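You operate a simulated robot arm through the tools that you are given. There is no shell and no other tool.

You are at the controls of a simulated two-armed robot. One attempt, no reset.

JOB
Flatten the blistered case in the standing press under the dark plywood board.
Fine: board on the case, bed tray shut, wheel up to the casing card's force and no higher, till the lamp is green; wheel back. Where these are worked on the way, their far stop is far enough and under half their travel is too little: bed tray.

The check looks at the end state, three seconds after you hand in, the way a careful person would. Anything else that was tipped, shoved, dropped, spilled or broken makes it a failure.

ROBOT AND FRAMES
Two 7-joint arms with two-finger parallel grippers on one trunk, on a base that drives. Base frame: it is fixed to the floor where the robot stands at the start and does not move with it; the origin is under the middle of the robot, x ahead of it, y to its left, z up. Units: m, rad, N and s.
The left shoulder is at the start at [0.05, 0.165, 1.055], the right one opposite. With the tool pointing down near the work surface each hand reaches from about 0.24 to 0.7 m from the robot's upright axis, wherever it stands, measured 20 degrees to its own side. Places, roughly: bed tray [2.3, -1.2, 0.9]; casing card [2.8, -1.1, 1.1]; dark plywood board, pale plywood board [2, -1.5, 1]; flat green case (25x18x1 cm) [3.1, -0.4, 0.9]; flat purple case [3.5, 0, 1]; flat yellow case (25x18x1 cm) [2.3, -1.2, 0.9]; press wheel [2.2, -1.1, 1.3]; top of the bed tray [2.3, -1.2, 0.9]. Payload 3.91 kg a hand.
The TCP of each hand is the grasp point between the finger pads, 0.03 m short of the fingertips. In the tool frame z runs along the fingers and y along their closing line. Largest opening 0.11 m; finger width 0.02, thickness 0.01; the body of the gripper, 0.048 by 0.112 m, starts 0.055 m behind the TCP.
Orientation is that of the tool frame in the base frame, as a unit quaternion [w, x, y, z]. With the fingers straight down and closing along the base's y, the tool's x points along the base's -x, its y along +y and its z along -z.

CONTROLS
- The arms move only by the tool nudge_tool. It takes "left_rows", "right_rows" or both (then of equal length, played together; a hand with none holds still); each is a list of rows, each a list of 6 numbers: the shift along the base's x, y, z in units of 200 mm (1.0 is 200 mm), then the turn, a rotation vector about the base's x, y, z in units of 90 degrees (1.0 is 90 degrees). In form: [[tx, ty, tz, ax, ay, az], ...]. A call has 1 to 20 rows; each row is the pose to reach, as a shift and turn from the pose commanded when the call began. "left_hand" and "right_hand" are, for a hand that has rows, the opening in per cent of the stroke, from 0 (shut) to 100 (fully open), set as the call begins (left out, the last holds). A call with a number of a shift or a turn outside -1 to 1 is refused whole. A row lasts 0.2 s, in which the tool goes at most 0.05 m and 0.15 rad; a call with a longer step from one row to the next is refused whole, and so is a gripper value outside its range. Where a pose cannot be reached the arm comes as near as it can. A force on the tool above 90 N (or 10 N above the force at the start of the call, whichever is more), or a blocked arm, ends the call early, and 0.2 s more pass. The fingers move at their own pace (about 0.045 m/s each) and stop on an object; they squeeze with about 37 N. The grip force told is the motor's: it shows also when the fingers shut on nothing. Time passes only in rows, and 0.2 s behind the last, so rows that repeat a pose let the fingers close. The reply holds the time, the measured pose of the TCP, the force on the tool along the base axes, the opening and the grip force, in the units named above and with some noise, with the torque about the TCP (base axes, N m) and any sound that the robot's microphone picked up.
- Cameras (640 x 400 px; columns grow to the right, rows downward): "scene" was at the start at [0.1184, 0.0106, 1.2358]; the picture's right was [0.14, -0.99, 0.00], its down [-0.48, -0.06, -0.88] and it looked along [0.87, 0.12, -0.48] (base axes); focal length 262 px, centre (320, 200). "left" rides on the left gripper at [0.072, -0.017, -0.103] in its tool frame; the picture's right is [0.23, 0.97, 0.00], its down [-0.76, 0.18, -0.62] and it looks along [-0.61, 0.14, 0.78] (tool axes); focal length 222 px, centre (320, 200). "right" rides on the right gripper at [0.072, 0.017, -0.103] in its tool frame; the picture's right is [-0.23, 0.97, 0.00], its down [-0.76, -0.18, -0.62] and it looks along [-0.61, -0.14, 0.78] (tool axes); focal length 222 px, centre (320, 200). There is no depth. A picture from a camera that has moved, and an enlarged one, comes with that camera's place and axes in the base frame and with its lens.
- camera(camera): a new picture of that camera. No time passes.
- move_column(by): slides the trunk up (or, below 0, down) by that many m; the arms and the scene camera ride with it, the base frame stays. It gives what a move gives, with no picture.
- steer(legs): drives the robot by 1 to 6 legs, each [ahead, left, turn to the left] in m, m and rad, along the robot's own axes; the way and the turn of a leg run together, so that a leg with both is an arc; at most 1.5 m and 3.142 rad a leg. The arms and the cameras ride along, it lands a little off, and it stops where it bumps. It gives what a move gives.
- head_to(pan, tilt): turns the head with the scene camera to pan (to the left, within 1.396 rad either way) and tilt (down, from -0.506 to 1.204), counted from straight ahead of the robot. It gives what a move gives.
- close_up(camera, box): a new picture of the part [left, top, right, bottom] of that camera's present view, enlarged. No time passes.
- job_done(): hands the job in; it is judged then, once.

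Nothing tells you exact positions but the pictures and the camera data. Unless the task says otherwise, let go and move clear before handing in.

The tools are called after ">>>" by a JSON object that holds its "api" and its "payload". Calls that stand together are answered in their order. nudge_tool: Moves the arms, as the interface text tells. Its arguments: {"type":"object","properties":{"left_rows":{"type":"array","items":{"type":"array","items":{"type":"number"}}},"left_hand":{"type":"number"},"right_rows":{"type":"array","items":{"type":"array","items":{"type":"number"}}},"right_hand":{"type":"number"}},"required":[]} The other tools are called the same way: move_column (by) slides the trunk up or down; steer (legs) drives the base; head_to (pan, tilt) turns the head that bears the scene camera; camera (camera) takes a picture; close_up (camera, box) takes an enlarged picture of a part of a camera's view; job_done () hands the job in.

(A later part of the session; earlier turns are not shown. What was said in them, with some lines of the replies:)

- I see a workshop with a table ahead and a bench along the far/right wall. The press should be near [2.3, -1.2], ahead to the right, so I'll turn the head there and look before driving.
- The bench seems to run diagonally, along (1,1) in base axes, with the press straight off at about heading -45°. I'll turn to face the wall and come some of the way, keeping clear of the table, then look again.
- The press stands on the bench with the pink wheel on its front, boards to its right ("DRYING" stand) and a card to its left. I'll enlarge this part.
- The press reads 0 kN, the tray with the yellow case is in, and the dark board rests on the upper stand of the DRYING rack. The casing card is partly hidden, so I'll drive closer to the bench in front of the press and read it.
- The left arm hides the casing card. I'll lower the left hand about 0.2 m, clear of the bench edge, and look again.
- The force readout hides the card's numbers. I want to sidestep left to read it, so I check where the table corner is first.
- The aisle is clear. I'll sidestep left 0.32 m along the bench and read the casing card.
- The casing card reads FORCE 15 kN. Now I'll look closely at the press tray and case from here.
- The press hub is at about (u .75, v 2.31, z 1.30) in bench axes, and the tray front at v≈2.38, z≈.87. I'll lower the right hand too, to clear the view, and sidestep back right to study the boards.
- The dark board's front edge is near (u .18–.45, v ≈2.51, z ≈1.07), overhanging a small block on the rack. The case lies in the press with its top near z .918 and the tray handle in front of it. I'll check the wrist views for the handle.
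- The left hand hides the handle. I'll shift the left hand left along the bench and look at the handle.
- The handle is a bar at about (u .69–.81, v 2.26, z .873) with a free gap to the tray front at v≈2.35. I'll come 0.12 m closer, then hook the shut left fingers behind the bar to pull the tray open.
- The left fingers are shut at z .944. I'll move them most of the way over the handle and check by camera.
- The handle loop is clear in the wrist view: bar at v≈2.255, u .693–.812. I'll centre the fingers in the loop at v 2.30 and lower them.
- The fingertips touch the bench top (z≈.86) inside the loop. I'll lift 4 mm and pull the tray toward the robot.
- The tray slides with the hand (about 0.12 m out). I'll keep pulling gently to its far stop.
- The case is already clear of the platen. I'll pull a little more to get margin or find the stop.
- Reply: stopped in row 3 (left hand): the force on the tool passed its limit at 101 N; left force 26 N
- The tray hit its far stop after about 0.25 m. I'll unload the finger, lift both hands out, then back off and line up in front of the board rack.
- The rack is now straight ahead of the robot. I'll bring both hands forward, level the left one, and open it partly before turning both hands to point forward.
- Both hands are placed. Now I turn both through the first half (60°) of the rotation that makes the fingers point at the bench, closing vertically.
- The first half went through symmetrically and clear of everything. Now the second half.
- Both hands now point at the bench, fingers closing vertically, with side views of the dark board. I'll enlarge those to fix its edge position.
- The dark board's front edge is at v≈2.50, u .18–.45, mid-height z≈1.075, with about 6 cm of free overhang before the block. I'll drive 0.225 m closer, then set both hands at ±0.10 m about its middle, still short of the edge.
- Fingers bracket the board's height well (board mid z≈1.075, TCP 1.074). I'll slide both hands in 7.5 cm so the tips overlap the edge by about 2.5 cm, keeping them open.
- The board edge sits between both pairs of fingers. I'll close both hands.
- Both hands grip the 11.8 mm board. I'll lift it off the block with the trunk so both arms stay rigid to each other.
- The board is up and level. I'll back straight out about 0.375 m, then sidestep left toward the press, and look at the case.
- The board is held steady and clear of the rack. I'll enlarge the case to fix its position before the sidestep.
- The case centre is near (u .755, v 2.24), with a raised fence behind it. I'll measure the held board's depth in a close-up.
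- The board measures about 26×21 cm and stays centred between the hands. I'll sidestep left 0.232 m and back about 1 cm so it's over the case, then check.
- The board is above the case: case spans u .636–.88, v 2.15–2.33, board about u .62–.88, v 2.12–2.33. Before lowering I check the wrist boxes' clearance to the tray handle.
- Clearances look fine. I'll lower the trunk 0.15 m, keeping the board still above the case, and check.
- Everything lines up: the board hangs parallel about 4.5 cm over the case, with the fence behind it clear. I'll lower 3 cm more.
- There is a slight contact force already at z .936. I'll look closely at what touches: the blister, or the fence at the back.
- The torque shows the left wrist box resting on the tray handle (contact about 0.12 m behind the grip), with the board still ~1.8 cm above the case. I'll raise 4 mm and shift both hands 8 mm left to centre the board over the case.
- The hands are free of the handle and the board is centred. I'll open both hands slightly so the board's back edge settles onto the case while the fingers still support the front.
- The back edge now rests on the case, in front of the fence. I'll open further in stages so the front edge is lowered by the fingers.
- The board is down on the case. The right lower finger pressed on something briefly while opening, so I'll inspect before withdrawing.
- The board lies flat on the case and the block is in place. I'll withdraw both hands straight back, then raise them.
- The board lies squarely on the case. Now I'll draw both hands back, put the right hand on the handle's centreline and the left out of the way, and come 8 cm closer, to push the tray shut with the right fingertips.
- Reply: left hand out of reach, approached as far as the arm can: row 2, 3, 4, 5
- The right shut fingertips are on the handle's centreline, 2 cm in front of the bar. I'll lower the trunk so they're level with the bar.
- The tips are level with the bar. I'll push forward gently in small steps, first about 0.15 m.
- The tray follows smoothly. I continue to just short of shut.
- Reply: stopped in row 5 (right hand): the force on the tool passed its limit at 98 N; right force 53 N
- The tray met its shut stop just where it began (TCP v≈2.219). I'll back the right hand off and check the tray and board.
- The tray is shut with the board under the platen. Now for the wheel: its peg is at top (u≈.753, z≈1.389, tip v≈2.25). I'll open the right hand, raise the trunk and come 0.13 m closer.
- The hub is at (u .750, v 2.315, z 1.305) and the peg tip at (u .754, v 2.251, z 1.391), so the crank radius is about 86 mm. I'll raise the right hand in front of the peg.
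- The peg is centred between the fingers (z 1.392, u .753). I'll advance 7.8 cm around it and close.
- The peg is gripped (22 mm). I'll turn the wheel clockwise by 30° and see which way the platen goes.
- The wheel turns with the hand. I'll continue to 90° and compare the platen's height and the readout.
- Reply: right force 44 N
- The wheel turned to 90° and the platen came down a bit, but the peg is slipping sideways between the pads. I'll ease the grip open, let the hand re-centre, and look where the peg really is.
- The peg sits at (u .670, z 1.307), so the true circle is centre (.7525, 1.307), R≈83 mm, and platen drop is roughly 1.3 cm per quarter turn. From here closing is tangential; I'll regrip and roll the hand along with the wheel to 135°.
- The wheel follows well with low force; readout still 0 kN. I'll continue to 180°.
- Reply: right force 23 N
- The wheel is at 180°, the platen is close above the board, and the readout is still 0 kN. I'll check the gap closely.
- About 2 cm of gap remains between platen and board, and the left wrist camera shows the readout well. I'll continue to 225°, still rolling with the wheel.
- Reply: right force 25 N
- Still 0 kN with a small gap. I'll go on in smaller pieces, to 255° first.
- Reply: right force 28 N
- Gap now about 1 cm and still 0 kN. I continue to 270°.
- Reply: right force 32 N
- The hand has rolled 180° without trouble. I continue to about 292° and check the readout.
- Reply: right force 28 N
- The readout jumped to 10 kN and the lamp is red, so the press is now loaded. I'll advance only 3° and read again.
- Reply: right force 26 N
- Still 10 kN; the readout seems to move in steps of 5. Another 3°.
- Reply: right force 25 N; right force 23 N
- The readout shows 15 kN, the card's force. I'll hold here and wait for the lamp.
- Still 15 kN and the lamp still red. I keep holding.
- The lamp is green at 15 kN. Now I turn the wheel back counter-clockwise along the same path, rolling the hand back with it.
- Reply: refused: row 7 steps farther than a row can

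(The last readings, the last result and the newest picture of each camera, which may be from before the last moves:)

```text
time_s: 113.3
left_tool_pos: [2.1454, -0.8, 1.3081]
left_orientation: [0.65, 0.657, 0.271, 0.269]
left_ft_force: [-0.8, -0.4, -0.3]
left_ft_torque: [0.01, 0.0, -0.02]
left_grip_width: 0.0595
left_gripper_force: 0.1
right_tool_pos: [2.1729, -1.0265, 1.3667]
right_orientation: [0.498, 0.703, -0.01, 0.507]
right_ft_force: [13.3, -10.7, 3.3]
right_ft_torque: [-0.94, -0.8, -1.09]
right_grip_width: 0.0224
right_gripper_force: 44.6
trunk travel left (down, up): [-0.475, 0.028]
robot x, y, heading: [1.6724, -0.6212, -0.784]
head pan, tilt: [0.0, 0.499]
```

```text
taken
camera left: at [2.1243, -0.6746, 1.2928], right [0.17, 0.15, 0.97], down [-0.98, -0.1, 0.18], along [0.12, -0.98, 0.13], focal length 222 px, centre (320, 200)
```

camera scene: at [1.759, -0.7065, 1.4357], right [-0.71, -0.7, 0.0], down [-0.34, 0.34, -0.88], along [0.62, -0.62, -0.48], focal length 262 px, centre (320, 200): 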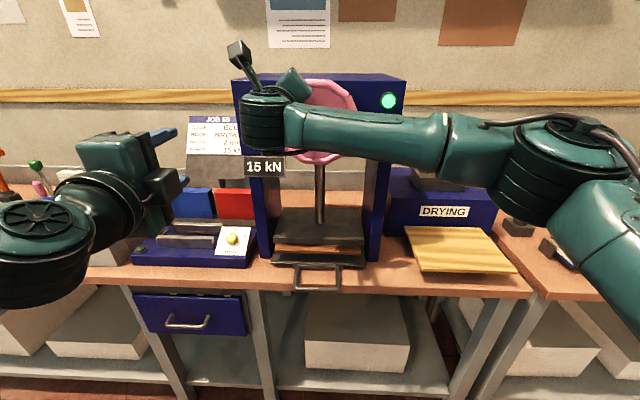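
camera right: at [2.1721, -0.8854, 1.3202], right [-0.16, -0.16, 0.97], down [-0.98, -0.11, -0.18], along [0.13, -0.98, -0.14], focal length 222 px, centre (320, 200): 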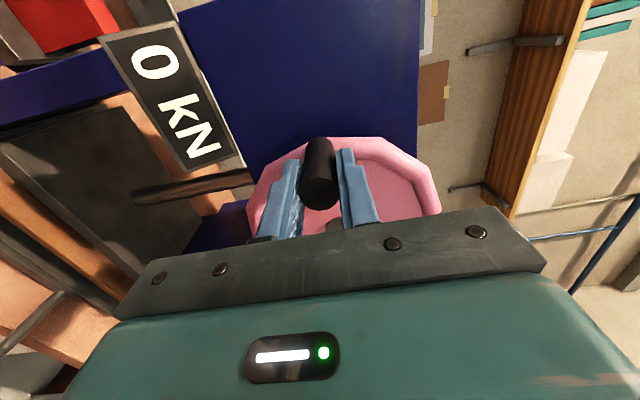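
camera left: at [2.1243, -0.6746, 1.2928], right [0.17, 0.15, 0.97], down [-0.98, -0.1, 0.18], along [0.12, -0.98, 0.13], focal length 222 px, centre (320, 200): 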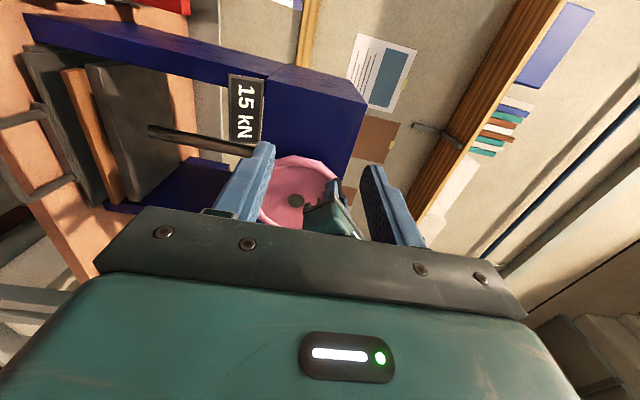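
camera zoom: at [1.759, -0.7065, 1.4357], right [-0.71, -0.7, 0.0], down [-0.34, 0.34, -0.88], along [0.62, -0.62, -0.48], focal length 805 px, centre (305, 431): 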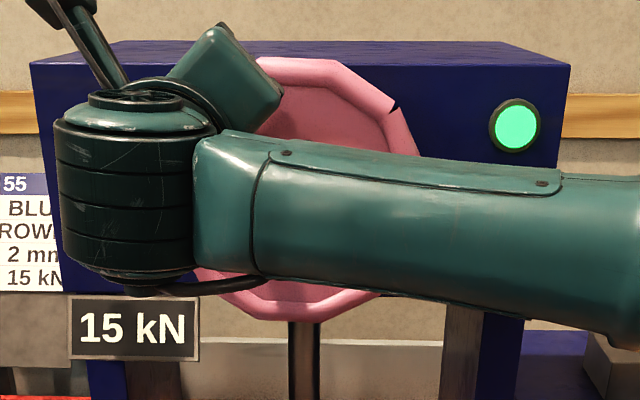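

One step was too long (a 9° jump); nothing moved and it's still green at 15 kN. I'll resend with an intermediate row.

>>> {"api": "nudge_tool", "payload": {"right_rows": [[0.0265, 0.0265, -0.0406, -0.0589, 0.0589, 0], [0.0491, 0.0491, -0.0857, -0.1178, 0.1178, 0], [0.0673, 0.0673, -0.1347, -0.1768, 0.1768, 0], [0.0808, 0.0808, -0.1865, -0.2357, 0.2357, 0], [0.0894, 0.0894, -0.2404, -0.2946, 0.2946, 0], [0.093, 0.093, -0.2954, -0.3536, 0.3536, 0], [0.0931, 0.0931, -0.3065, -0.3654, 0.3654, 0], [0.0905, 0.0905, -0.3616, -0.4243, 0.4243, 0], [0.0829, 0.0829, -0.4158, -0.4832, 0.4832, 0], [0.0704, 0.0704, -0.4682, -0.5421, 0.5421, 0], [0.0531, 0.0531, -0.5177, -0.601, 0.601, 0], [0.0314, 0.0314, -0.5637, -0.66, 0.66, 0], [0.0056, 0.0056, -0.6052, -0.7189, 0.7189, 0]]}}

>>> {"api": "camera", "payload": {"camera": "scene"}}

>>> {"api": "camera", "payload": {"camera": "left"}}

```text
time_s: 116.1
left_tool_pos: [2.1477, -0.7992, 1.3093]
left_orientation: [0.65, 0.657, 0.272, 0.268]
left_ft_force: [0.3, -0.4, 0.5]
left_ft_torque: [0.0, 0.02, 0.0]
left_grip_width: 0.0595
left_gripper_force: 0.0
right_tool_pos: [2.1735, -1.0248, 1.2455]
right_orientation: [0.707, 0.495, 0.505, 0.0]
right_ft_force: [8.4, -5.7, -3.8]
right_ft_torque: [1.65, 1.24, -0.28]
right_grip_width: 0.023
right_gripper_force: 45.3
trunk travel left (down, up): [-0.475, 0.028]
robot x, y, heading: [1.6749, -0.6199, -0.788]
head pan, tilt: [0.0, 0.499]
```

```text
taken
camera scene: at [1.7588, -0.7065, 1.4357], right [-0.71, -0.7, 0.0], down [-0.34, 0.34, -0.88], along [0.62, -0.62, -0.48], focal length 262 px, centre (320, 200)
```

scene: 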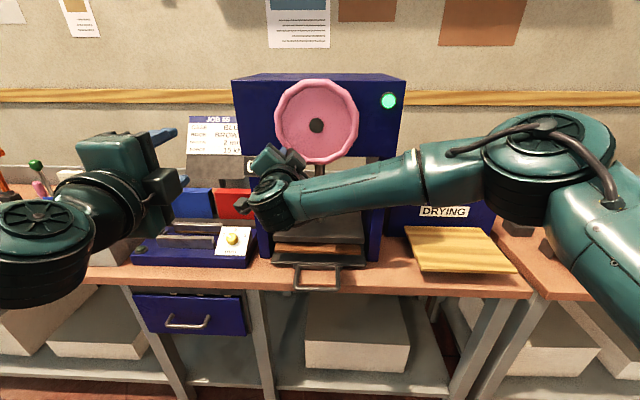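

```text
taken
camera left: at [2.1241, -0.6746, 1.2928], right [0.17, 0.15, 0.97], down [-0.98, -0.1, 0.18], along [0.12, -0.98, 0.13], focal length 222 px, centre (320, 200)
```

left: 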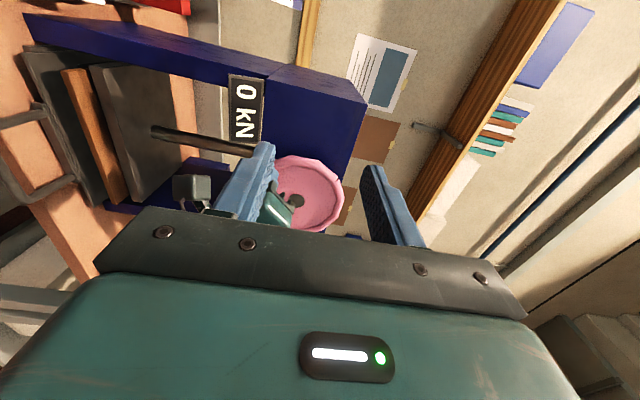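

The readout is back at 0 kN, the lamp stays green. I'll keep turning back to 135°.

>>> {"api": "nudge_tool", "payload": {"right_rows": [[-0.0294, -0.0294, -0.0365, -0.0589, 0.0589, 0], [-0.0619, -0.0619, -0.0671, -0.1178, 0.1178, 0], [-0.0969, -0.0969, -0.0916, -0.1768, 0.1768, 0], [-0.1339, -0.1339, -0.1093, -0.2357, 0.2357, 0], [-0.1722, -0.1722, -0.1201, -0.2946, 0.2946, 0], [-0.2112, -0.2112, -0.1238, -0.3536, 0.3536, 0], [-0.2502, -0.2502, -0.1201, -0.4125, 0.4125, 0], [-0.2885, -0.2885, -0.1093, -0.4714, 0.4714, 0], [-0.3255, -0.3255, -0.0916, -0.5303, 0.5303, 0], [-0.3606, -0.3606, -0.0671, -0.5893, 0.5893, 0], [-0.3931, -0.3931, -0.0365, -0.6482, 0.6482, 0], [-0.4224, -0.4224, 0, -0.7071, 0.7071, 0]]}}

>>> {"api": "camera", "payload": {"camera": "scene"}}

>>> {"api": "camera", "payload": {"camera": "right"}}

```text
time_s: 118.7
left_tool_pos: [2.1415, -0.7948, 1.3103]
left_orientation: [0.651, 0.656, 0.271, 0.271]
left_ft_force: [0.3, -1.1, -0.5]
left_ft_torque: [-0.02, -0.01, -0.04]
left_grip_width: 0.0594
left_gripper_force: 0.0
right_tool_pos: [2.084, -1.1069, 1.2489]
right_orientation: [0.497, -0.003, 0.709, -0.5]
right_ft_force: [-18.8, 17.8, -3.0]
right_ft_torque: [-0.42, -0.55, -1.56]
right_grip_width: 0.0226
right_gripper_force: 44.8
trunk travel left (down, up): [-0.475, 0.028]
robot x, y, heading: [1.67, -0.6178, -0.79]
head pan, tilt: [0.0, 0.499]
```

```text
taken
camera scene: at [1.7537, -0.7021, 1.4364], right [-0.71, -0.7, 0.0], down [-0.34, 0.34, -0.88], along [0.62, -0.62, -0.48], focal length 262 px, centre (320, 200)
```

scene: 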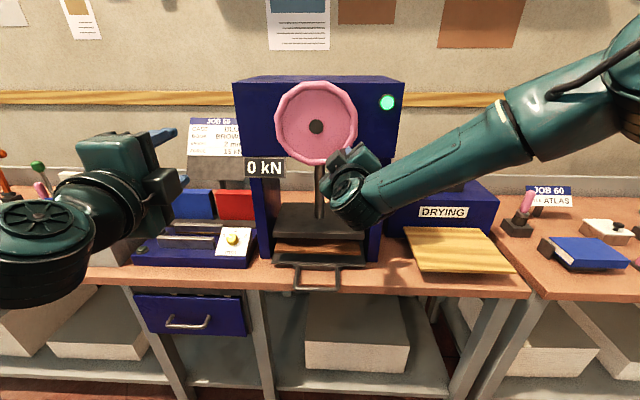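

```text
taken
camera right: at [1.9839, -1.0617, 1.1888], right [0.59, 0.6, -0.53], down [-0.14, 0.73, 0.66], along [0.79, -0.32, 0.52], focal length 222 px, centre (320, 200)
```

right: 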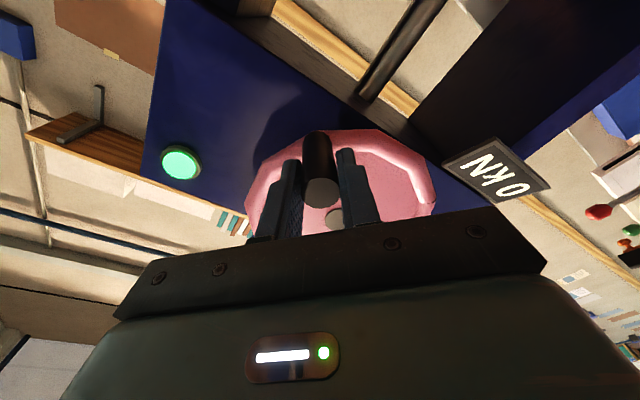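

Platen is rising, 0 kN. I'll turn on back to 45°.

>>> {"api": "nudge_tool", "payload": {"right_rows": [[-0.0258, -0.0258, 0.0415, -0.0589, 0.0589, 0], [-0.0475, -0.0475, 0.0875, -0.1178, 0.1178, 0], [-0.0648, -0.0648, 0.1371, -0.1768, 0.1768, 0], [-0.0773, -0.0773, 0.1894, -0.2357, 0.2357, 0], [-0.0849, -0.0849, 0.2436, -0.2946, 0.2946, 0], [-0.0875, -0.0875, 0.2988, -0.3536, 0.3536, 0], [-0.0849, -0.0849, 0.3539, -0.4125, 0.4125, 0], [-0.0773, -0.0773, 0.4081, -0.4714, 0.4714, 0], [-0.0648, -0.0648, 0.4604, -0.5303, 0.5303, 0], [-0.0475, -0.0475, 0.51, -0.5893, 0.5893, 0], [-0.0258, -0.0258, 0.556, -0.6482, 0.6482, 0], [0, 0, 0.5975, -0.7071, 0.7071, 0]]}}

>>> {"api": "camera", "payload": {"camera": "scene"}}

>>> {"api": "camera", "payload": {"camera": "right"}}

```text
time_s: 121.3
left_tool_pos: [2.1442, -0.8011, 1.3085]
left_orientation: [0.65, 0.658, 0.27, 0.269]
left_ft_force: [-0.3, -0.6, 0.2]
left_ft_torque: [0.05, 0.01, 0.01]
left_grip_width: 0.0594
left_gripper_force: 0.1
right_tool_pos: [2.0665, -1.0747, 1.3292]
right_orientation: [-0.01, 0.495, -0.499, 0.712]
right_ft_force: [-1.0, 0.6, -0.7]
right_ft_torque: [-0.03, -0.02, -0.11]
right_grip_width: 0.0
right_gripper_force: 37.8
right hand out of reach, approached as far as the arm can: row 11, 12
trunk travel left (down, up): [-0.475, 0.028]
robot x, y, heading: [1.6744, -0.6189, -0.789]
head pan, tilt: [0.0, 0.499]
```

```text
taken
camera scene: at [1.7562, -0.708, 1.4357], right [-0.71, -0.7, 0.0], down [-0.34, 0.34, -0.88], along [0.62, -0.62, -0.48], focal length 262 px, centre (320, 200)
```

scene: 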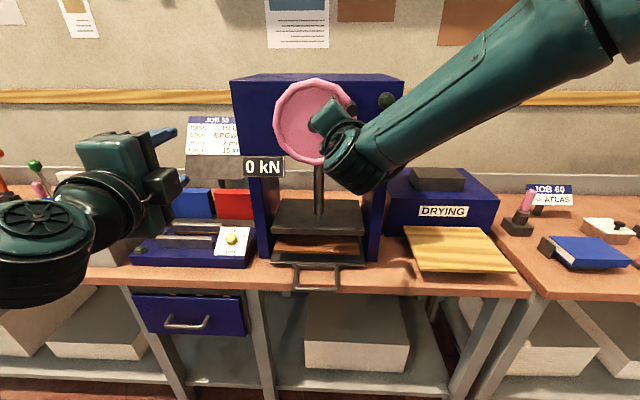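

```text
taken
camera right: at [1.949, -1.0474, 1.3675], right [-0.35, -0.37, -0.86], down [0.03, 0.91, -0.41], along [0.94, -0.17, -0.31], focal length 222 px, centre (320, 200)
```

right: 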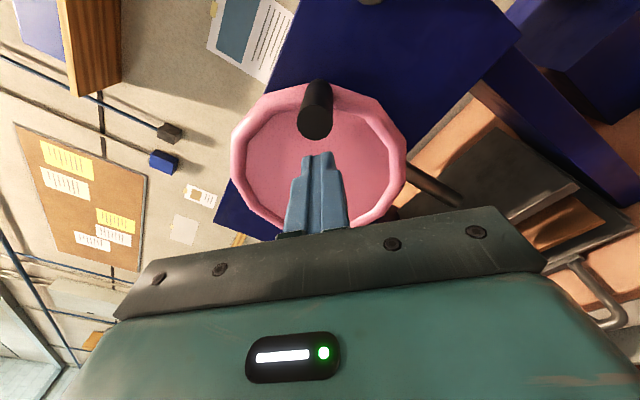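

The arm reached its roll limit near the end and let go of the peg, at about 60° from the start position; the readout is 0 kN and the press is free. I'll back off, set the hand level again, open it, and line up with the peg to finish turning back.

>>> {"api": "nudge_tool", "payload": {"right_rows": [[-0.09, 0.09, 0, 0, 0, 0], [-0.177, 0.177, 0, 0, 0, 0], [-0.177, 0.177, 0, 0.059, -0.055, -0.001], [-0.19, 0.163, 0.018, 0.118, -0.11, -0.002], [-0.205, 0.148, 0.037, 0.177, -0.165, -0.0035], [-0.22, 0.133, 0.056, 0.236, -0.22, -0.005], [-0.236, 0.117, 0.075, 0.295, -0.276, -0.006], [-0.252, 0.1015, 0.095, 0.354, -0.3325, -0.007]], "right_hand": 45}}

>>> {"api": "camera", "payload": {"camera": "right"}}

>>> {"api": "close_up", "payload": {"camera": "scene", "box": [230, 70, 410, 290]}}

```text
time_s: 123.1
left_tool_pos: [2.1446, -0.7968, 1.3094]
left_orientation: [0.65, 0.657, 0.271, 0.269]
left_ft_force: [0.1, -0.1, 0.4]
left_ft_torque: [0.03, 0.0, -0.01]
left_grip_width: 0.0594
left_gripper_force: 0.0
right_tool_pos: [2.0185, -1.0554, 1.3508]
right_orientation: [0.255, -0.282, 0.662, -0.646]
right_ft_force: [-0.9, 0.4, -0.2]
right_ft_torque: [-0.04, 0.01, 0.01]
right_grip_width: 0.0493
right_gripper_force: 0.1
trunk travel left (down, up): [-0.475, 0.028]
robot x, y, heading: [1.6742, -0.6187, -0.79]
head pan, tilt: [0.0, 0.499]
```

```text
taken
camera right: at [1.8936, -1.0331, 1.341], right [0.12, 0.17, -0.98], down [0.11, 0.98, 0.18], along [0.99, -0.13, 0.1], focal length 222 px, centre (320, 200)
```

right: 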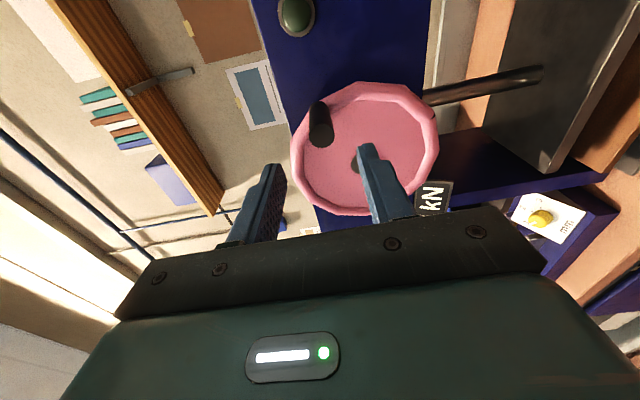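

```text
1.82 times, centred on (320, 180) of scene
camera zoom: at [1.7566, -0.7054, 1.436], right [-0.71, -0.7, 0.0], down [-0.34, 0.34, -0.88], along [0.62, -0.62, -0.48], focal length 476 px, centre (320, 236)
```

zoom: 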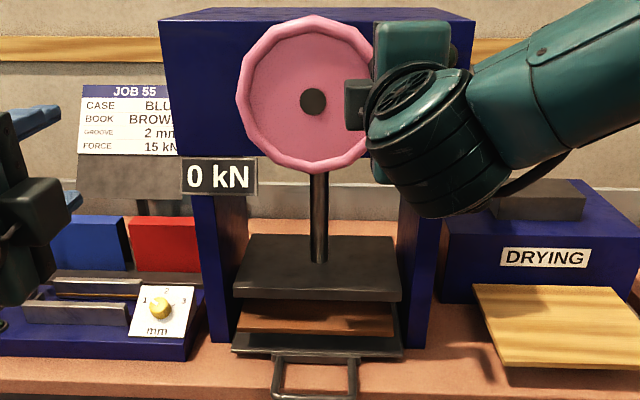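

The peg is at (u .680, z 1.348), and the hand is lined up. I'll advance around it and grip.

>>> {"api": "nudge_tool", "payload": {"right_rows": [[0.1, -0.1, -0.01, 0, 0, 0], [0.2, -0.2, -0.012, 0, 0, 0], [0.296, -0.3, -0.012, 0, 0, 0]]}}

>>> {"api": "nudge_tool", "payload": {"right_rows": [[0, 0, 0, 0, 0, 0], [0, 0, 0, 0, 0, 0], [0, 0, 0, 0, 0, 0], [0, 0, 0, 0, 0, 0]], "right_hand": 0}}

>>> {"api": "camera", "payload": {"camera": "right"}}

```text
time_s: 123.9
left_tool_pos: [2.145, -0.798, 1.3079]
left_orientation: [0.65, 0.657, 0.273, 0.268]
left_ft_force: [0.6, -0.3, -0.4]
left_ft_torque: [-0.03, 0.01, -0.01]
left_grip_width: 0.0596
left_gripper_force: 0.1
right_tool_pos: [2.0773, -1.1176, 1.3459]
right_orientation: [0.254, -0.283, 0.662, -0.646]
right_ft_force: [0.3, -0.7, -0.5]
right_ft_torque: [0.0, 0.01, 0.02]
right_grip_width: 0.0497
right_gripper_force: 0.0
trunk travel left (down, up): [-0.475, 0.028]
robot x, y, heading: [1.6765, -0.617, -0.792]
head pan, tilt: [0.0, 0.499]
```

```text
time_s: 124.9
left_tool_pos: [2.1452, -0.7991, 1.3089]
left_orientation: [0.65, 0.657, 0.271, 0.269]
left_ft_force: [0.0, 0.0, -0.4]
left_ft_torque: [-0.05, -0.03, 0.01]
left_grip_width: 0.0592
left_gripper_force: 0.1
right_tool_pos: [2.0746, -1.1164, 1.3484]
right_orientation: [0.254, -0.283, 0.662, -0.646]
right_ft_force: [-1.3, 1.5, -6.0]
right_ft_torque: [-1.45, -0.85, 0.31]
right_grip_width: 0.023
right_gripper_force: 45.0
trunk travel left (down, up): [-0.475, 0.028]
robot x, y, heading: [1.6705, -0.6177, -0.792]
head pan, tilt: [0.0, 0.499]
```

```text
taken
camera right: at [1.9518, -1.0944, 1.3383], right [0.12, 0.16, -0.98], down [0.11, 0.98, 0.18], along [0.99, -0.13, 0.09], focal length 222 px, centre (320, 200)
```

right: 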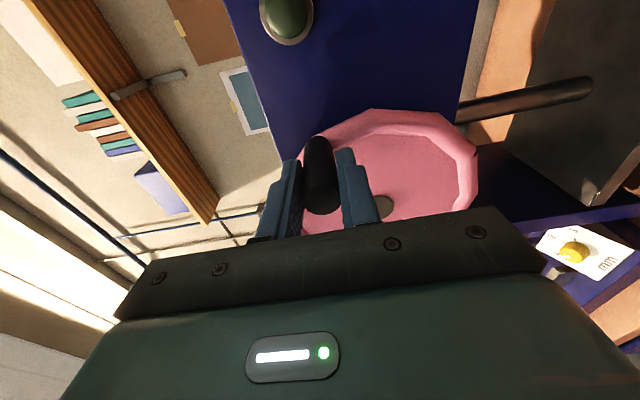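

The peg is gripped again. I'll turn the wheel back the remaining way to the top.

>>> {"api": "nudge_tool", "payload": {"right_rows": [[0.0216, 0.0216, 0.0457, -0.0236, 0.0236, 0], [0.0472, 0.0472, 0.087, -0.0471, 0.0471, 0], [0.0764, 0.0764, 0.1232, -0.0707, 0.0707, 0], [0.1087, 0.1087, 0.1537, -0.0943, 0.0943, 0], [0.1435, 0.1435, 0.178, -0.1178, 0.1178, 0], [0.1803, 0.1803, 0.1957, -0.1414, 0.1414, 0], [0.2184, 0.2184, 0.2064, -0.165, 0.165, 0], [0.2468, 0.2468, 0.2097, -0.1885, 0.1885, 0]]}}

>>> {"api": "camera", "payload": {"camera": "right"}}

>>> {"api": "close_up", "payload": {"camera": "scene", "box": [230, 70, 410, 290]}}

```text
time_s: 126.7
left_tool_pos: [2.146, -0.7999, 1.307]
left_orientation: [0.649, 0.658, 0.271, 0.269]
left_ft_force: [-0.1, -0.1, 0.3]
left_ft_torque: [0.01, -0.01, 0.01]
left_grip_width: 0.0595
left_gripper_force: 0.1
right_tool_pos: [2.1282, -1.068, 1.3896]
right_orientation: [-0.11, 0.407, -0.59, 0.688]
right_ft_force: [10.9, -15.5, 4.2]
right_ft_torque: [-1.23, -0.73, 0.45]
right_grip_width: 0.0222
right_gripper_force: 44.9
trunk travel left (down, up): [-0.475, 0.028]
robot x, y, heading: [1.6733, -0.617, -0.788]
head pan, tilt: [0.0, 0.499]
```

```text
taken
camera right: at [2.0055, -1.0441, 1.4106], right [-0.18, -0.13, -0.98], down [0.12, 0.98, -0.15], along [0.98, -0.14, -0.16], focal length 222 px, centre (320, 200)
```

right: 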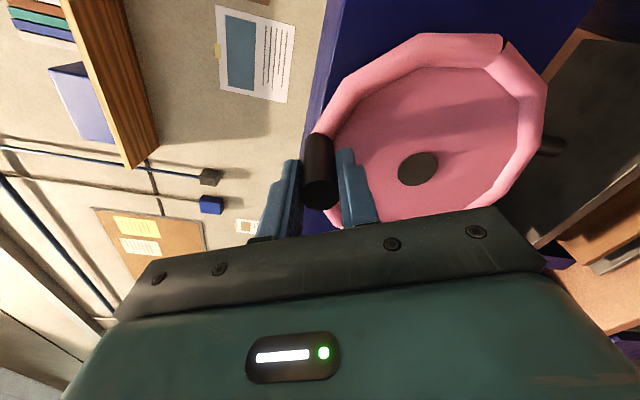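

```text
1.82 times, centred on (320, 180) of scene
camera zoom: at [1.7589, -0.7077, 1.4357], right [-0.71, -0.7, 0.0], down [-0.34, 0.34, -0.88], along [0.62, -0.62, -0.48], focal length 476 px, centre (320, 236)
```

zoom: 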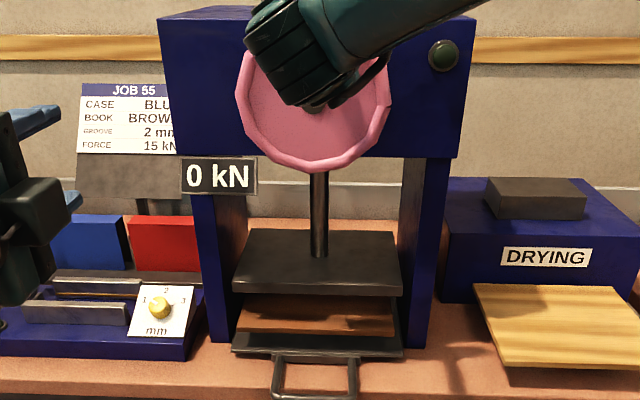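

The wheel is back at its start, the platen raised, 0 kN. I'll open the hand and back away from the peg.

>>> {"api": "nudge_tool", "payload": {"right_rows": [[0, 0, 0, 0, 0, 0], [0, 0, 0, 0, 0, 0], [0, 0, 0, 0, 0, 0], [-0.1, 0.1, 0, 0, 0, 0], [-0.25, 0.25, 0, 0, 0, 0], [-0.4, 0.4, 0, 0, 0, 0]], "right_hand": 50}}

>>> {"api": "camera", "payload": {"camera": "right"}}

>>> {"api": "camera", "payload": {"camera": "left"}}

```text
time_s: 128.1
left_tool_pos: [2.1434, -0.7977, 1.3092]
left_orientation: [0.651, 0.656, 0.271, 0.27]
left_ft_force: [-0.1, -0.9, 0.8]
left_ft_torque: [0.02, 0.01, 0.0]
left_grip_width: 0.0595
left_gripper_force: 0.1
right_tool_pos: [2.0452, -0.9858, 1.389]
right_orientation: [-0.11, 0.409, -0.59, 0.688]
right_ft_force: [-0.1, -0.1, -0.3]
right_ft_torque: [-0.01, -0.02, -0.05]
right_grip_width: 0.055
right_gripper_force: 0.0
trunk travel left (down, up): [-0.475, 0.028]
robot x, y, heading: [1.6731, -0.622, -0.79]
head pan, tilt: [0.0, 0.499]
```

```text
taken
camera right: at [1.9216, -0.962, 1.4097], right [-0.18, -0.13, -0.98], down [0.12, 0.98, -0.15], along [0.98, -0.14, -0.16], focal length 222 px, centre (320, 200)
```

right: 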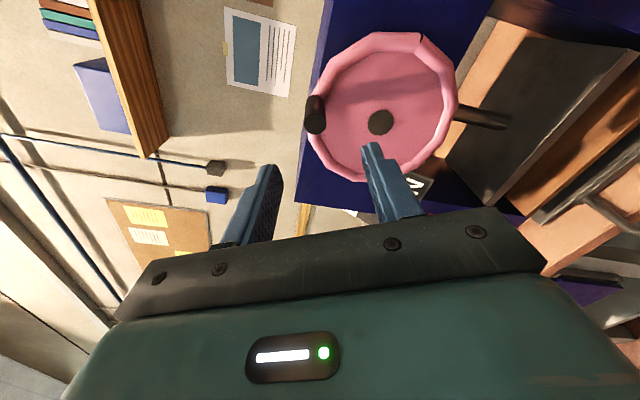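

```text
taken
camera left: at [2.1216, -0.6727, 1.2941], right [0.17, 0.15, 0.97], down [-0.98, -0.1, 0.18], along [0.12, -0.98, 0.13], focal length 222 px, centre (320, 200)
```

left: 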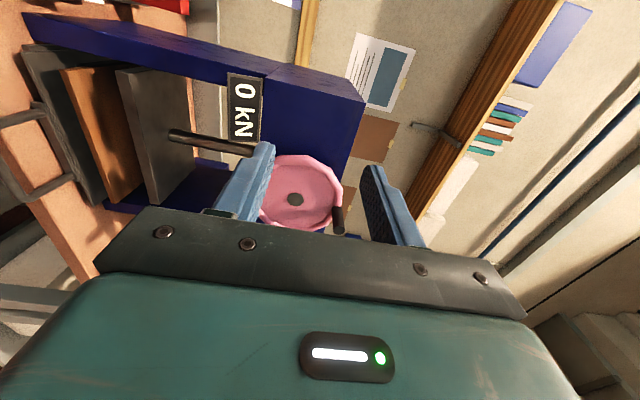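

The peg is free and at its starting place. I'll drive the robot back 0.3 m and inspect the press and the bench.

>>> {"api": "steer", "payload": {"legs": [[-0.3, 0, 0]]}}

>>> {"api": "move_column", "payload": {"by": -0.2}}

>>> {"api": "camera", "payload": {"camera": "scene"}}

>>> {"api": "close_up", "payload": {"camera": "scene", "box": [240, 100, 400, 230]}}

```text
time_s: 130.1
left_tool_pos: [1.9341, -0.5837, 1.311]
left_orientation: [0.65, 0.656, 0.273, 0.271]
left_ft_force: [0.0, 0.0, 0.1]
left_ft_torque: [-0.01, -0.02, 0.02]
left_grip_width: 0.0593
left_gripper_force: 0.1
right_tool_pos: [1.8365, -0.7734, 1.3887]
right_orientation: [-0.112, 0.41, -0.589, 0.687]
right_ft_force: [-0.1, 0.6, 0.5]
right_ft_torque: [0.02, -0.03, 0.02]
right_grip_width: 0.0549
right_gripper_force: 0.0
trunk travel left (down, up): [-0.475, 0.028]
robot x, y, heading: [1.4634, -0.4085, -0.786]
head pan, tilt: [0.0, 0.499]
```

```text
time_s: 132.3
left_tool_pos: [1.9342, -0.584, 1.109]
left_orientation: [0.649, 0.656, 0.273, 0.271]
left_ft_force: [0.1, -0.4, -0.1]
left_ft_torque: [0.01, 0.01, 0.03]
left_grip_width: 0.0596
left_gripper_force: 0.0
right_tool_pos: [1.8379, -0.7734, 1.1885]
right_orientation: [-0.111, 0.41, -0.589, 0.687]
right_ft_force: [0.3, 0.1, -0.5]
right_ft_torque: [-0.01, 0.01, -0.02]
right_grip_width: 0.055
right_gripper_force: 0.0
trunk travel left (down, up): [-0.275, 0.228]
robot x, y, heading: [1.462, -0.4033, -0.784]
head pan, tilt: [0.0, 0.499]
```

```text
taken
camera scene: at [1.5464, -0.4935, 1.236], right [-0.71, -0.71, 0.0], down [-0.34, 0.34, -0.88], along [0.62, -0.62, -0.48], focal length 262 px, centre (320, 200)
```

scene: 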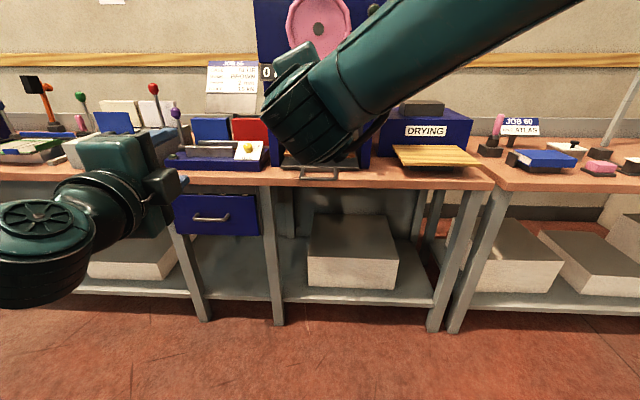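

```text
3.08 times, centred on (320, 165) of scene
camera zoom: at [1.5464, -0.4935, 1.236], right [-0.71, -0.71, 0.0], down [-0.34, 0.34, -0.88], along [0.62, -0.62, -0.48], focal length 805 px, centre (320, 308)
```

zoom: 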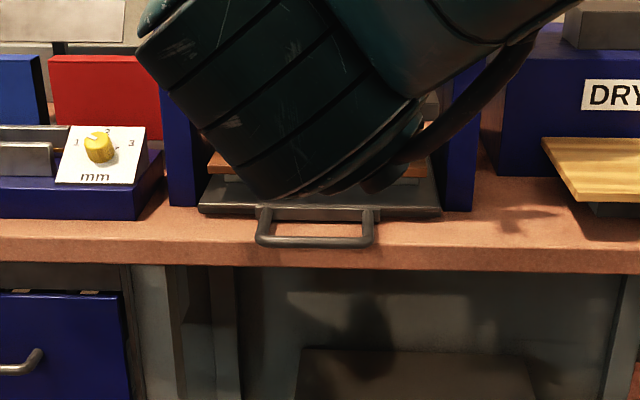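

The tray is shut and nothing else looks disturbed; the right arm hides the press. I'll swing the right hand to the right and look again.

>>> {"api": "nudge_tool", "payload": {"right_rows": [[-0.16, -0.16, 0, 0, 0, 0], [-0.32, -0.32, 0, 0, 0, 0], [-0.48, -0.48, 0, 0, 0, 0], [-0.64, -0.64, 0, 0, 0, 0], [-0.8, -0.8, 0, 0, 0, 0], [-0.95, -0.95, 0, 0, 0, 0]]}}

>>> {"api": "move_column", "payload": {"by": -0.15}}

>>> {"api": "head_to", "payload": {"pan": 0.0, "tilt": 0.25}}

>>> {"api": "camera", "payload": {"camera": "scene"}}

>>> {"api": "close_up", "payload": {"camera": "scene", "box": [240, 100, 400, 220]}}

```text
time_s: 133.7
left_tool_pos: [1.935, -0.5843, 1.1088]
left_orientation: [0.65, 0.656, 0.272, 0.271]
left_ft_force: [0.0, -0.7, 1.0]
left_ft_torque: [-0.01, 0.02, -0.01]
left_grip_width: 0.0594
left_gripper_force: 0.2
right_tool_pos: [1.704, -0.9113, 1.1672]
right_orientation: [-0.111, 0.409, -0.589, 0.689]
right_ft_force: [-0.3, -0.3, 0.0]
right_ft_torque: [0.0, 0.02, 0.04]
right_grip_width: 0.0551
right_gripper_force: 0.1
right hand out of reach, approached as far as the arm can: row 5, 6
trunk travel left (down, up): [-0.275, 0.228]
robot x, y, heading: [1.4654, -0.4074, -0.784]
head pan, tilt: [0.0, 0.499]
```

```text
time_s: 135.4
left_tool_pos: [1.9348, -0.5851, 0.9591]
left_orientation: [0.649, 0.657, 0.273, 0.271]
left_ft_force: [0.1, -0.5, 1.0]
left_ft_torque: [0.02, 0.0, 0.01]
left_grip_width: 0.0594
left_gripper_force: 0.0
right_tool_pos: [1.7028, -0.9095, 1.0164]
right_orientation: [-0.11, 0.408, -0.59, 0.688]
right_ft_force: [-0.4, 1.0, 0.7]
right_ft_torque: [-0.02, -0.02, -0.01]
right_grip_width: 0.0548
right_gripper_force: 0.1
trunk travel left (down, up): [-0.125, 0.378]
robot x, y, heading: [1.4624, -0.4038, -0.783]
head pan, tilt: [0.0, 0.499]
```

```text
time_s: 136.2
left_tool_pos: [1.934, -0.5845, 0.9587]
left_orientation: [0.649, 0.657, 0.273, 0.27]
left_ft_force: [-0.3, -0.1, 0.1]
left_ft_torque: [0.0, 0.01, -0.04]
left_grip_width: 0.0593
left_gripper_force: 0.0
right_tool_pos: [1.7035, -0.9102, 1.0169]
right_orientation: [-0.111, 0.409, -0.589, 0.688]
right_ft_force: [0.1, -0.4, 0.3]
right_ft_torque: [-0.01, -0.01, 0.01]
right_grip_width: 0.0549
right_gripper_force: 0.1
trunk travel left (down, up): [-0.125, 0.378]
robot x, y, heading: [1.4596, -0.4058, -0.781]
head pan, tilt: [0.0, 0.25]
```

```text
taken
camera scene: at [1.5482, -0.4953, 1.109], right [-0.71, -0.71, 0.0], down [-0.18, 0.17, -0.97], along [0.69, -0.68, -0.25], focal length 262 px, centre (320, 200)
```

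scene: 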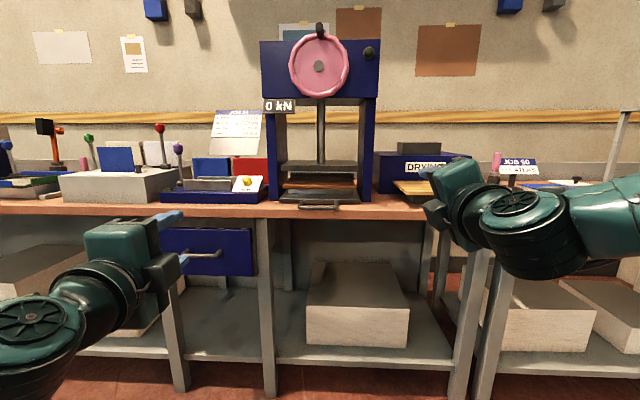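

```text
3.33 times, centred on (320, 160) of scene
camera zoom: at [1.5482, -0.4953, 1.109], right [-0.71, -0.71, 0.0], down [-0.18, 0.17, -0.97], along [0.69, -0.68, -0.25], focal length 872 px, centre (320, 333)
```

zoom: 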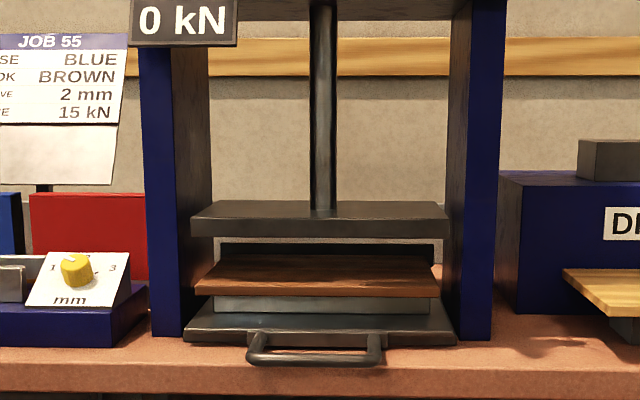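

The press is open, the board lies level, 0 kN. I'll look closer at the edge to see that the case is still properly under the board.

>>> {"api": "close_up", "payload": {"camera": "scene", "box": [270, 160, 370, 215]}}

>>> {"api": "close_up", "payload": {"camera": "scene", "box": [280, 20, 400, 90]}}

>>> {"api": "move_column", "payload": {"by": -0.12}}

>>> {"api": "close_up", "payload": {"camera": "scene", "box": [270, 110, 370, 165]}}

```text
6.40 times, centred on (320, 188) of scene
camera zoom: at [1.5482, -0.4953, 1.109], right [-0.71, -0.71, 0.0], down [-0.18, 0.17, -0.97], along [0.69, -0.68, -0.25], focal length 1674 px, centre (320, 280)
```

zoom: 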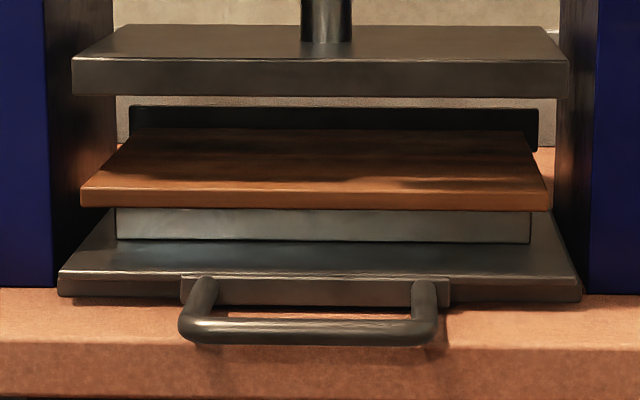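

```text
5.33 times, centred on (340, 55) of scene
camera zoom: at [1.5482, -0.4953, 1.109], right [-0.71, -0.71, 0.0], down [-0.18, 0.17, -0.97], along [0.69, -0.68, -0.25], focal length 1395 px, centre (213, 973)
```

zoom: 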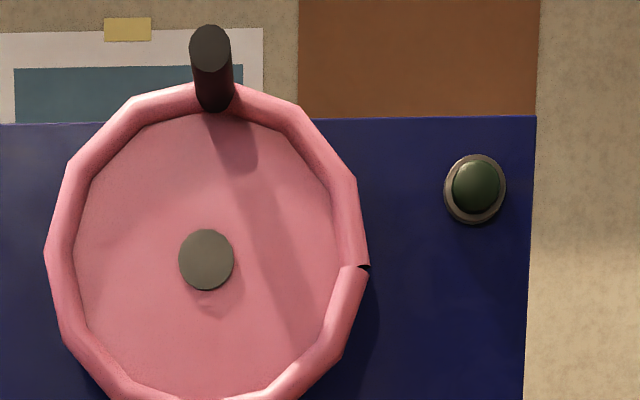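

```text
time_s: 137.7
left_tool_pos: [1.9331, -0.5842, 0.8387]
left_orientation: [0.649, 0.656, 0.273, 0.272]
left_ft_force: [0.7, -0.2, 0.0]
left_ft_torque: [-0.01, 0.01, 0.0]
left_grip_width: 0.0592
left_gripper_force: 0.1
right_tool_pos: [1.7043, -0.9112, 0.8987]
right_orientation: [-0.112, 0.408, -0.588, 0.689]
right_ft_force: [0.3, 0.4, -0.7]
right_ft_torque: [-0.02, 0.01, 0.02]
right_grip_width: 0.0551
right_gripper_force: 0.1
trunk travel left (down, up): [-0.005, 0.498]
robot x, y, heading: [1.4637, -0.4074, -0.782]
head pan, tilt: [0.0, 0.25]
```

```text
6.40 times, centred on (320, 138) of scene
camera zoom: at [1.5482, -0.4952, 0.9891], right [-0.71, -0.71, 0.0], down [-0.17, 0.17, -0.97], along [0.69, -0.68, -0.25], focal length 1674 px, centre (320, 600)
```

zoom: 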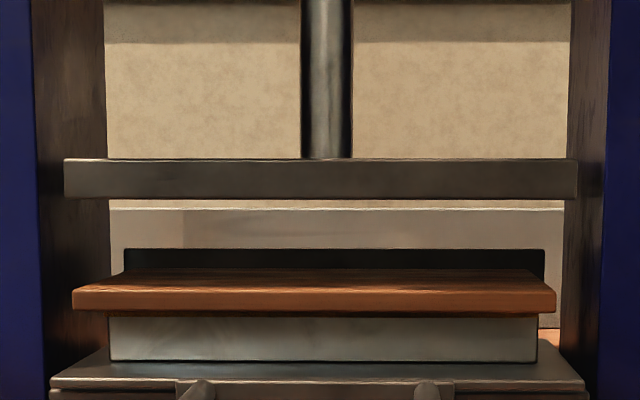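

The board hides the case's edge from the front. I'll bring the wrist cameras closer, staying clear of the bench, to check the case from both sides.

>>> {"api": "move_column", "payload": {"by": 0.07}}

>>> {"api": "steer", "payload": {"legs": [[0.25, 0, 0]]}}

>>> {"api": "camera", "payload": {"camera": "left"}}

>>> {"api": "camera", "payload": {"camera": "right"}}

```text
time_s: 138.8
left_tool_pos: [1.9339, -0.5841, 0.9088]
left_orientation: [0.65, 0.656, 0.273, 0.27]
left_ft_force: [1.0, -0.3, -0.2]
left_ft_torque: [0.01, 0.05, 0.0]
left_grip_width: 0.0592
left_gripper_force: 0.0
right_tool_pos: [1.705, -0.9096, 0.967]
right_orientation: [-0.111, 0.408, -0.589, 0.688]
right_ft_force: [0.4, -0.2, 0.1]
right_ft_torque: [0.0, 0.01, -0.02]
right_grip_width: 0.0551
right_gripper_force: 0.0
trunk travel left (down, up): [-0.075, 0.428]
robot x, y, heading: [1.4626, -0.4046, -0.784]
head pan, tilt: [0.0, 0.25]
```

```text
time_s: 140.6
left_tool_pos: [2.11, -0.7551, 0.9075]
left_orientation: [0.648, 0.656, 0.275, 0.272]
left_ft_force: [1.3, 0.2, 0.4]
left_ft_torque: [-0.02, -0.02, -0.01]
left_grip_width: 0.0595
left_gripper_force: 0.0
right_tool_pos: [1.8808, -1.083, 0.9672]
right_orientation: [-0.113, 0.41, -0.588, 0.688]
right_ft_force: [0.6, -0.1, 0.0]
right_ft_torque: [0.02, -0.02, 0.05]
right_grip_width: 0.0548
right_gripper_force: 0.1
trunk travel left (down, up): [-0.075, 0.428]
robot x, y, heading: [1.6389, -0.5793, -0.774]
head pan, tilt: [0.0, 0.25]
```

```text
taken
camera left: at [2.087, -0.6314, 0.8937], right [0.17, 0.15, 0.97], down [-0.98, -0.11, 0.18], along [0.13, -0.98, 0.13], focal length 222 px, centre (320, 200)
```

left: 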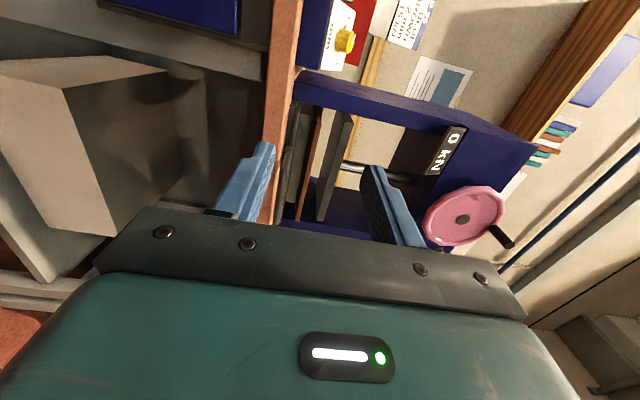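

```text
taken
camera right: at [1.7574, -1.0598, 0.988], right [-0.17, -0.13, -0.98], down [0.11, 0.98, -0.15], along [0.98, -0.13, -0.15], focal length 222 px, centre (320, 200)
```

right: 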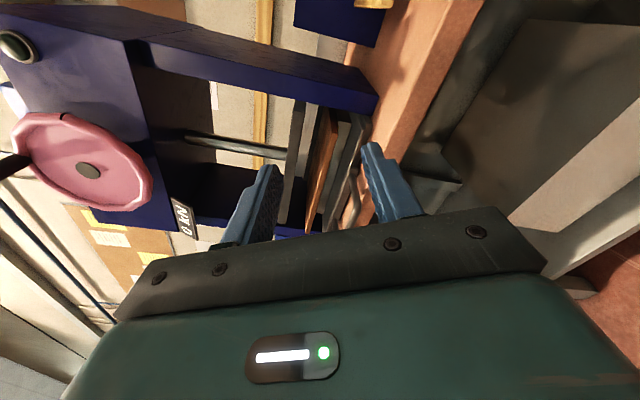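

>>> {"api": "close_up", "payload": {"camera": "left", "box": [270, 90, 370, 230]}}

>>> {"api": "close_up", "payload": {"camera": "right", "box": [270, 95, 380, 235]}}

```text
2.86 times, centred on (320, 160) of left
camera zoom: at [2.087, -0.6314, 0.8937], right [0.17, 0.15, 0.97], down [-0.98, -0.11, 0.18], along [0.13, -0.98, 0.13], focal length 635 px, centre (320, 314)
```

zoom: 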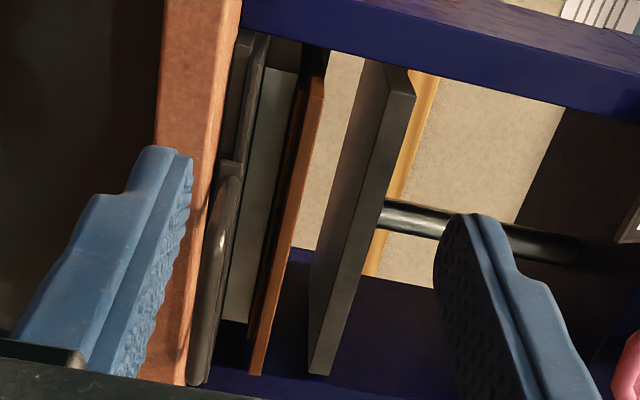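

```text
2.86 times, centred on (325, 165) of right
camera zoom: at [1.7574, -1.0598, 0.988], right [-0.17, -0.13, -0.98], down [0.11, 0.98, -0.15], along [0.98, -0.13, -0.15], focal length 635 px, centre (306, 300)
```

zoom: 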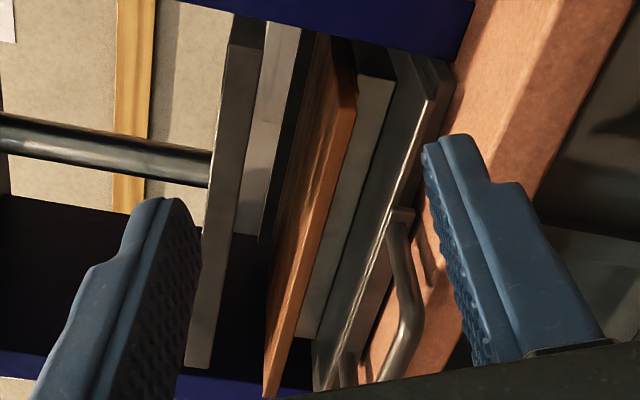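

From the side, the case's edge shows as a shaded strip between the block and the board, properly in place. The tray is shut, the wheel is back and both hands are free, so I'll back away and hand in.

>>> {"api": "steer", "payload": {"legs": [[-0.3, 0, 0]]}}

>>> {"api": "camera", "payload": {"camera": "scene"}}

```text
time_s: 142.7
left_tool_pos: [1.8959, -0.5431, 0.9094]
left_orientation: [0.649, 0.656, 0.273, 0.272]
left_ft_force: [-0.1, 0.5, 0.0]
left_ft_torque: [-0.01, -0.01, 0.0]
left_grip_width: 0.0592
left_gripper_force: 0.0
right_tool_pos: [1.6656, -0.8714, 0.9674]
right_orientation: [-0.112, 0.41, -0.588, 0.689]
right_ft_force: [-0.7, -0.1, 0.0]
right_ft_torque: [0.01, 0.03, 0.02]
right_grip_width: 0.0551
right_gripper_force: 0.1
trunk travel left (down, up): [-0.075, 0.428]
robot x, y, heading: [1.4208, -0.3669, -0.777]
head pan, tilt: [0.0, 0.25]
```

```text
taken
camera scene: at [1.5084, -0.4559, 1.0591], right [-0.7, -0.71, 0.0], down [-0.18, 0.17, -0.97], along [0.69, -0.68, -0.25], focal length 262 px, centre (320, 200)
```

scene: 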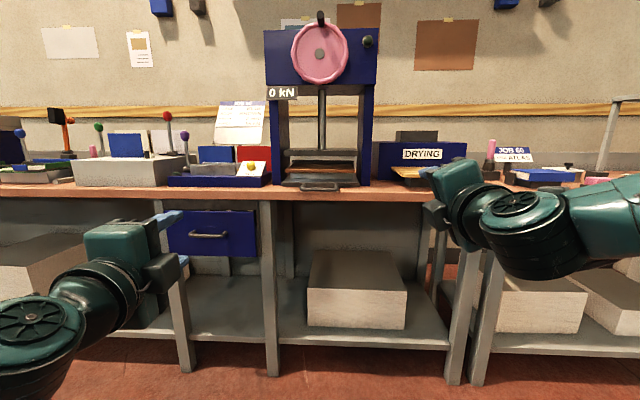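

The tray is shut with the board on the case, the readout is 0 kN and the wheel is back, with nothing else disturbed. I'm handing in.

>>> {"api": "job_done", "payload": {}}

```text
The job is handed in.
```

The blistered case has been pressed at 15 kN under the dark plywood board, and I've handed the job in. I didn't lift the board afterwards, so I haven't seen for myself that the blister is flat.

- **Force:** The casing card reads 15 kN. I turned the wheel up in small steps until the readout showed 15 kN, and it never showed more. I held it there until the lamp went green, about 5 seconds.
- **Wheel:** It is back where it started, the platen is raised and the readout shows 0 kN. My hand slipped off the peg partway back, so I gripped it again and finished the turn. The lamp was still green at 0 kN but was dark by the time the wheel was nearly all the way back.
- **Tray and board:** The tray was pulled to its far stop and then pushed fully shut. The board lies level on the case.
- **Unplanned contacts:**
  - While I was lowering the board, my left wrist rested lightly on the tray handle.
  - A right fingertip pressed on something for a moment as I let go of the board, possibly the edge of the case. The case still looked in place from the side afterwards.

Both hands are empty and clear of the bench, and nothing else looked moved in the last picture.
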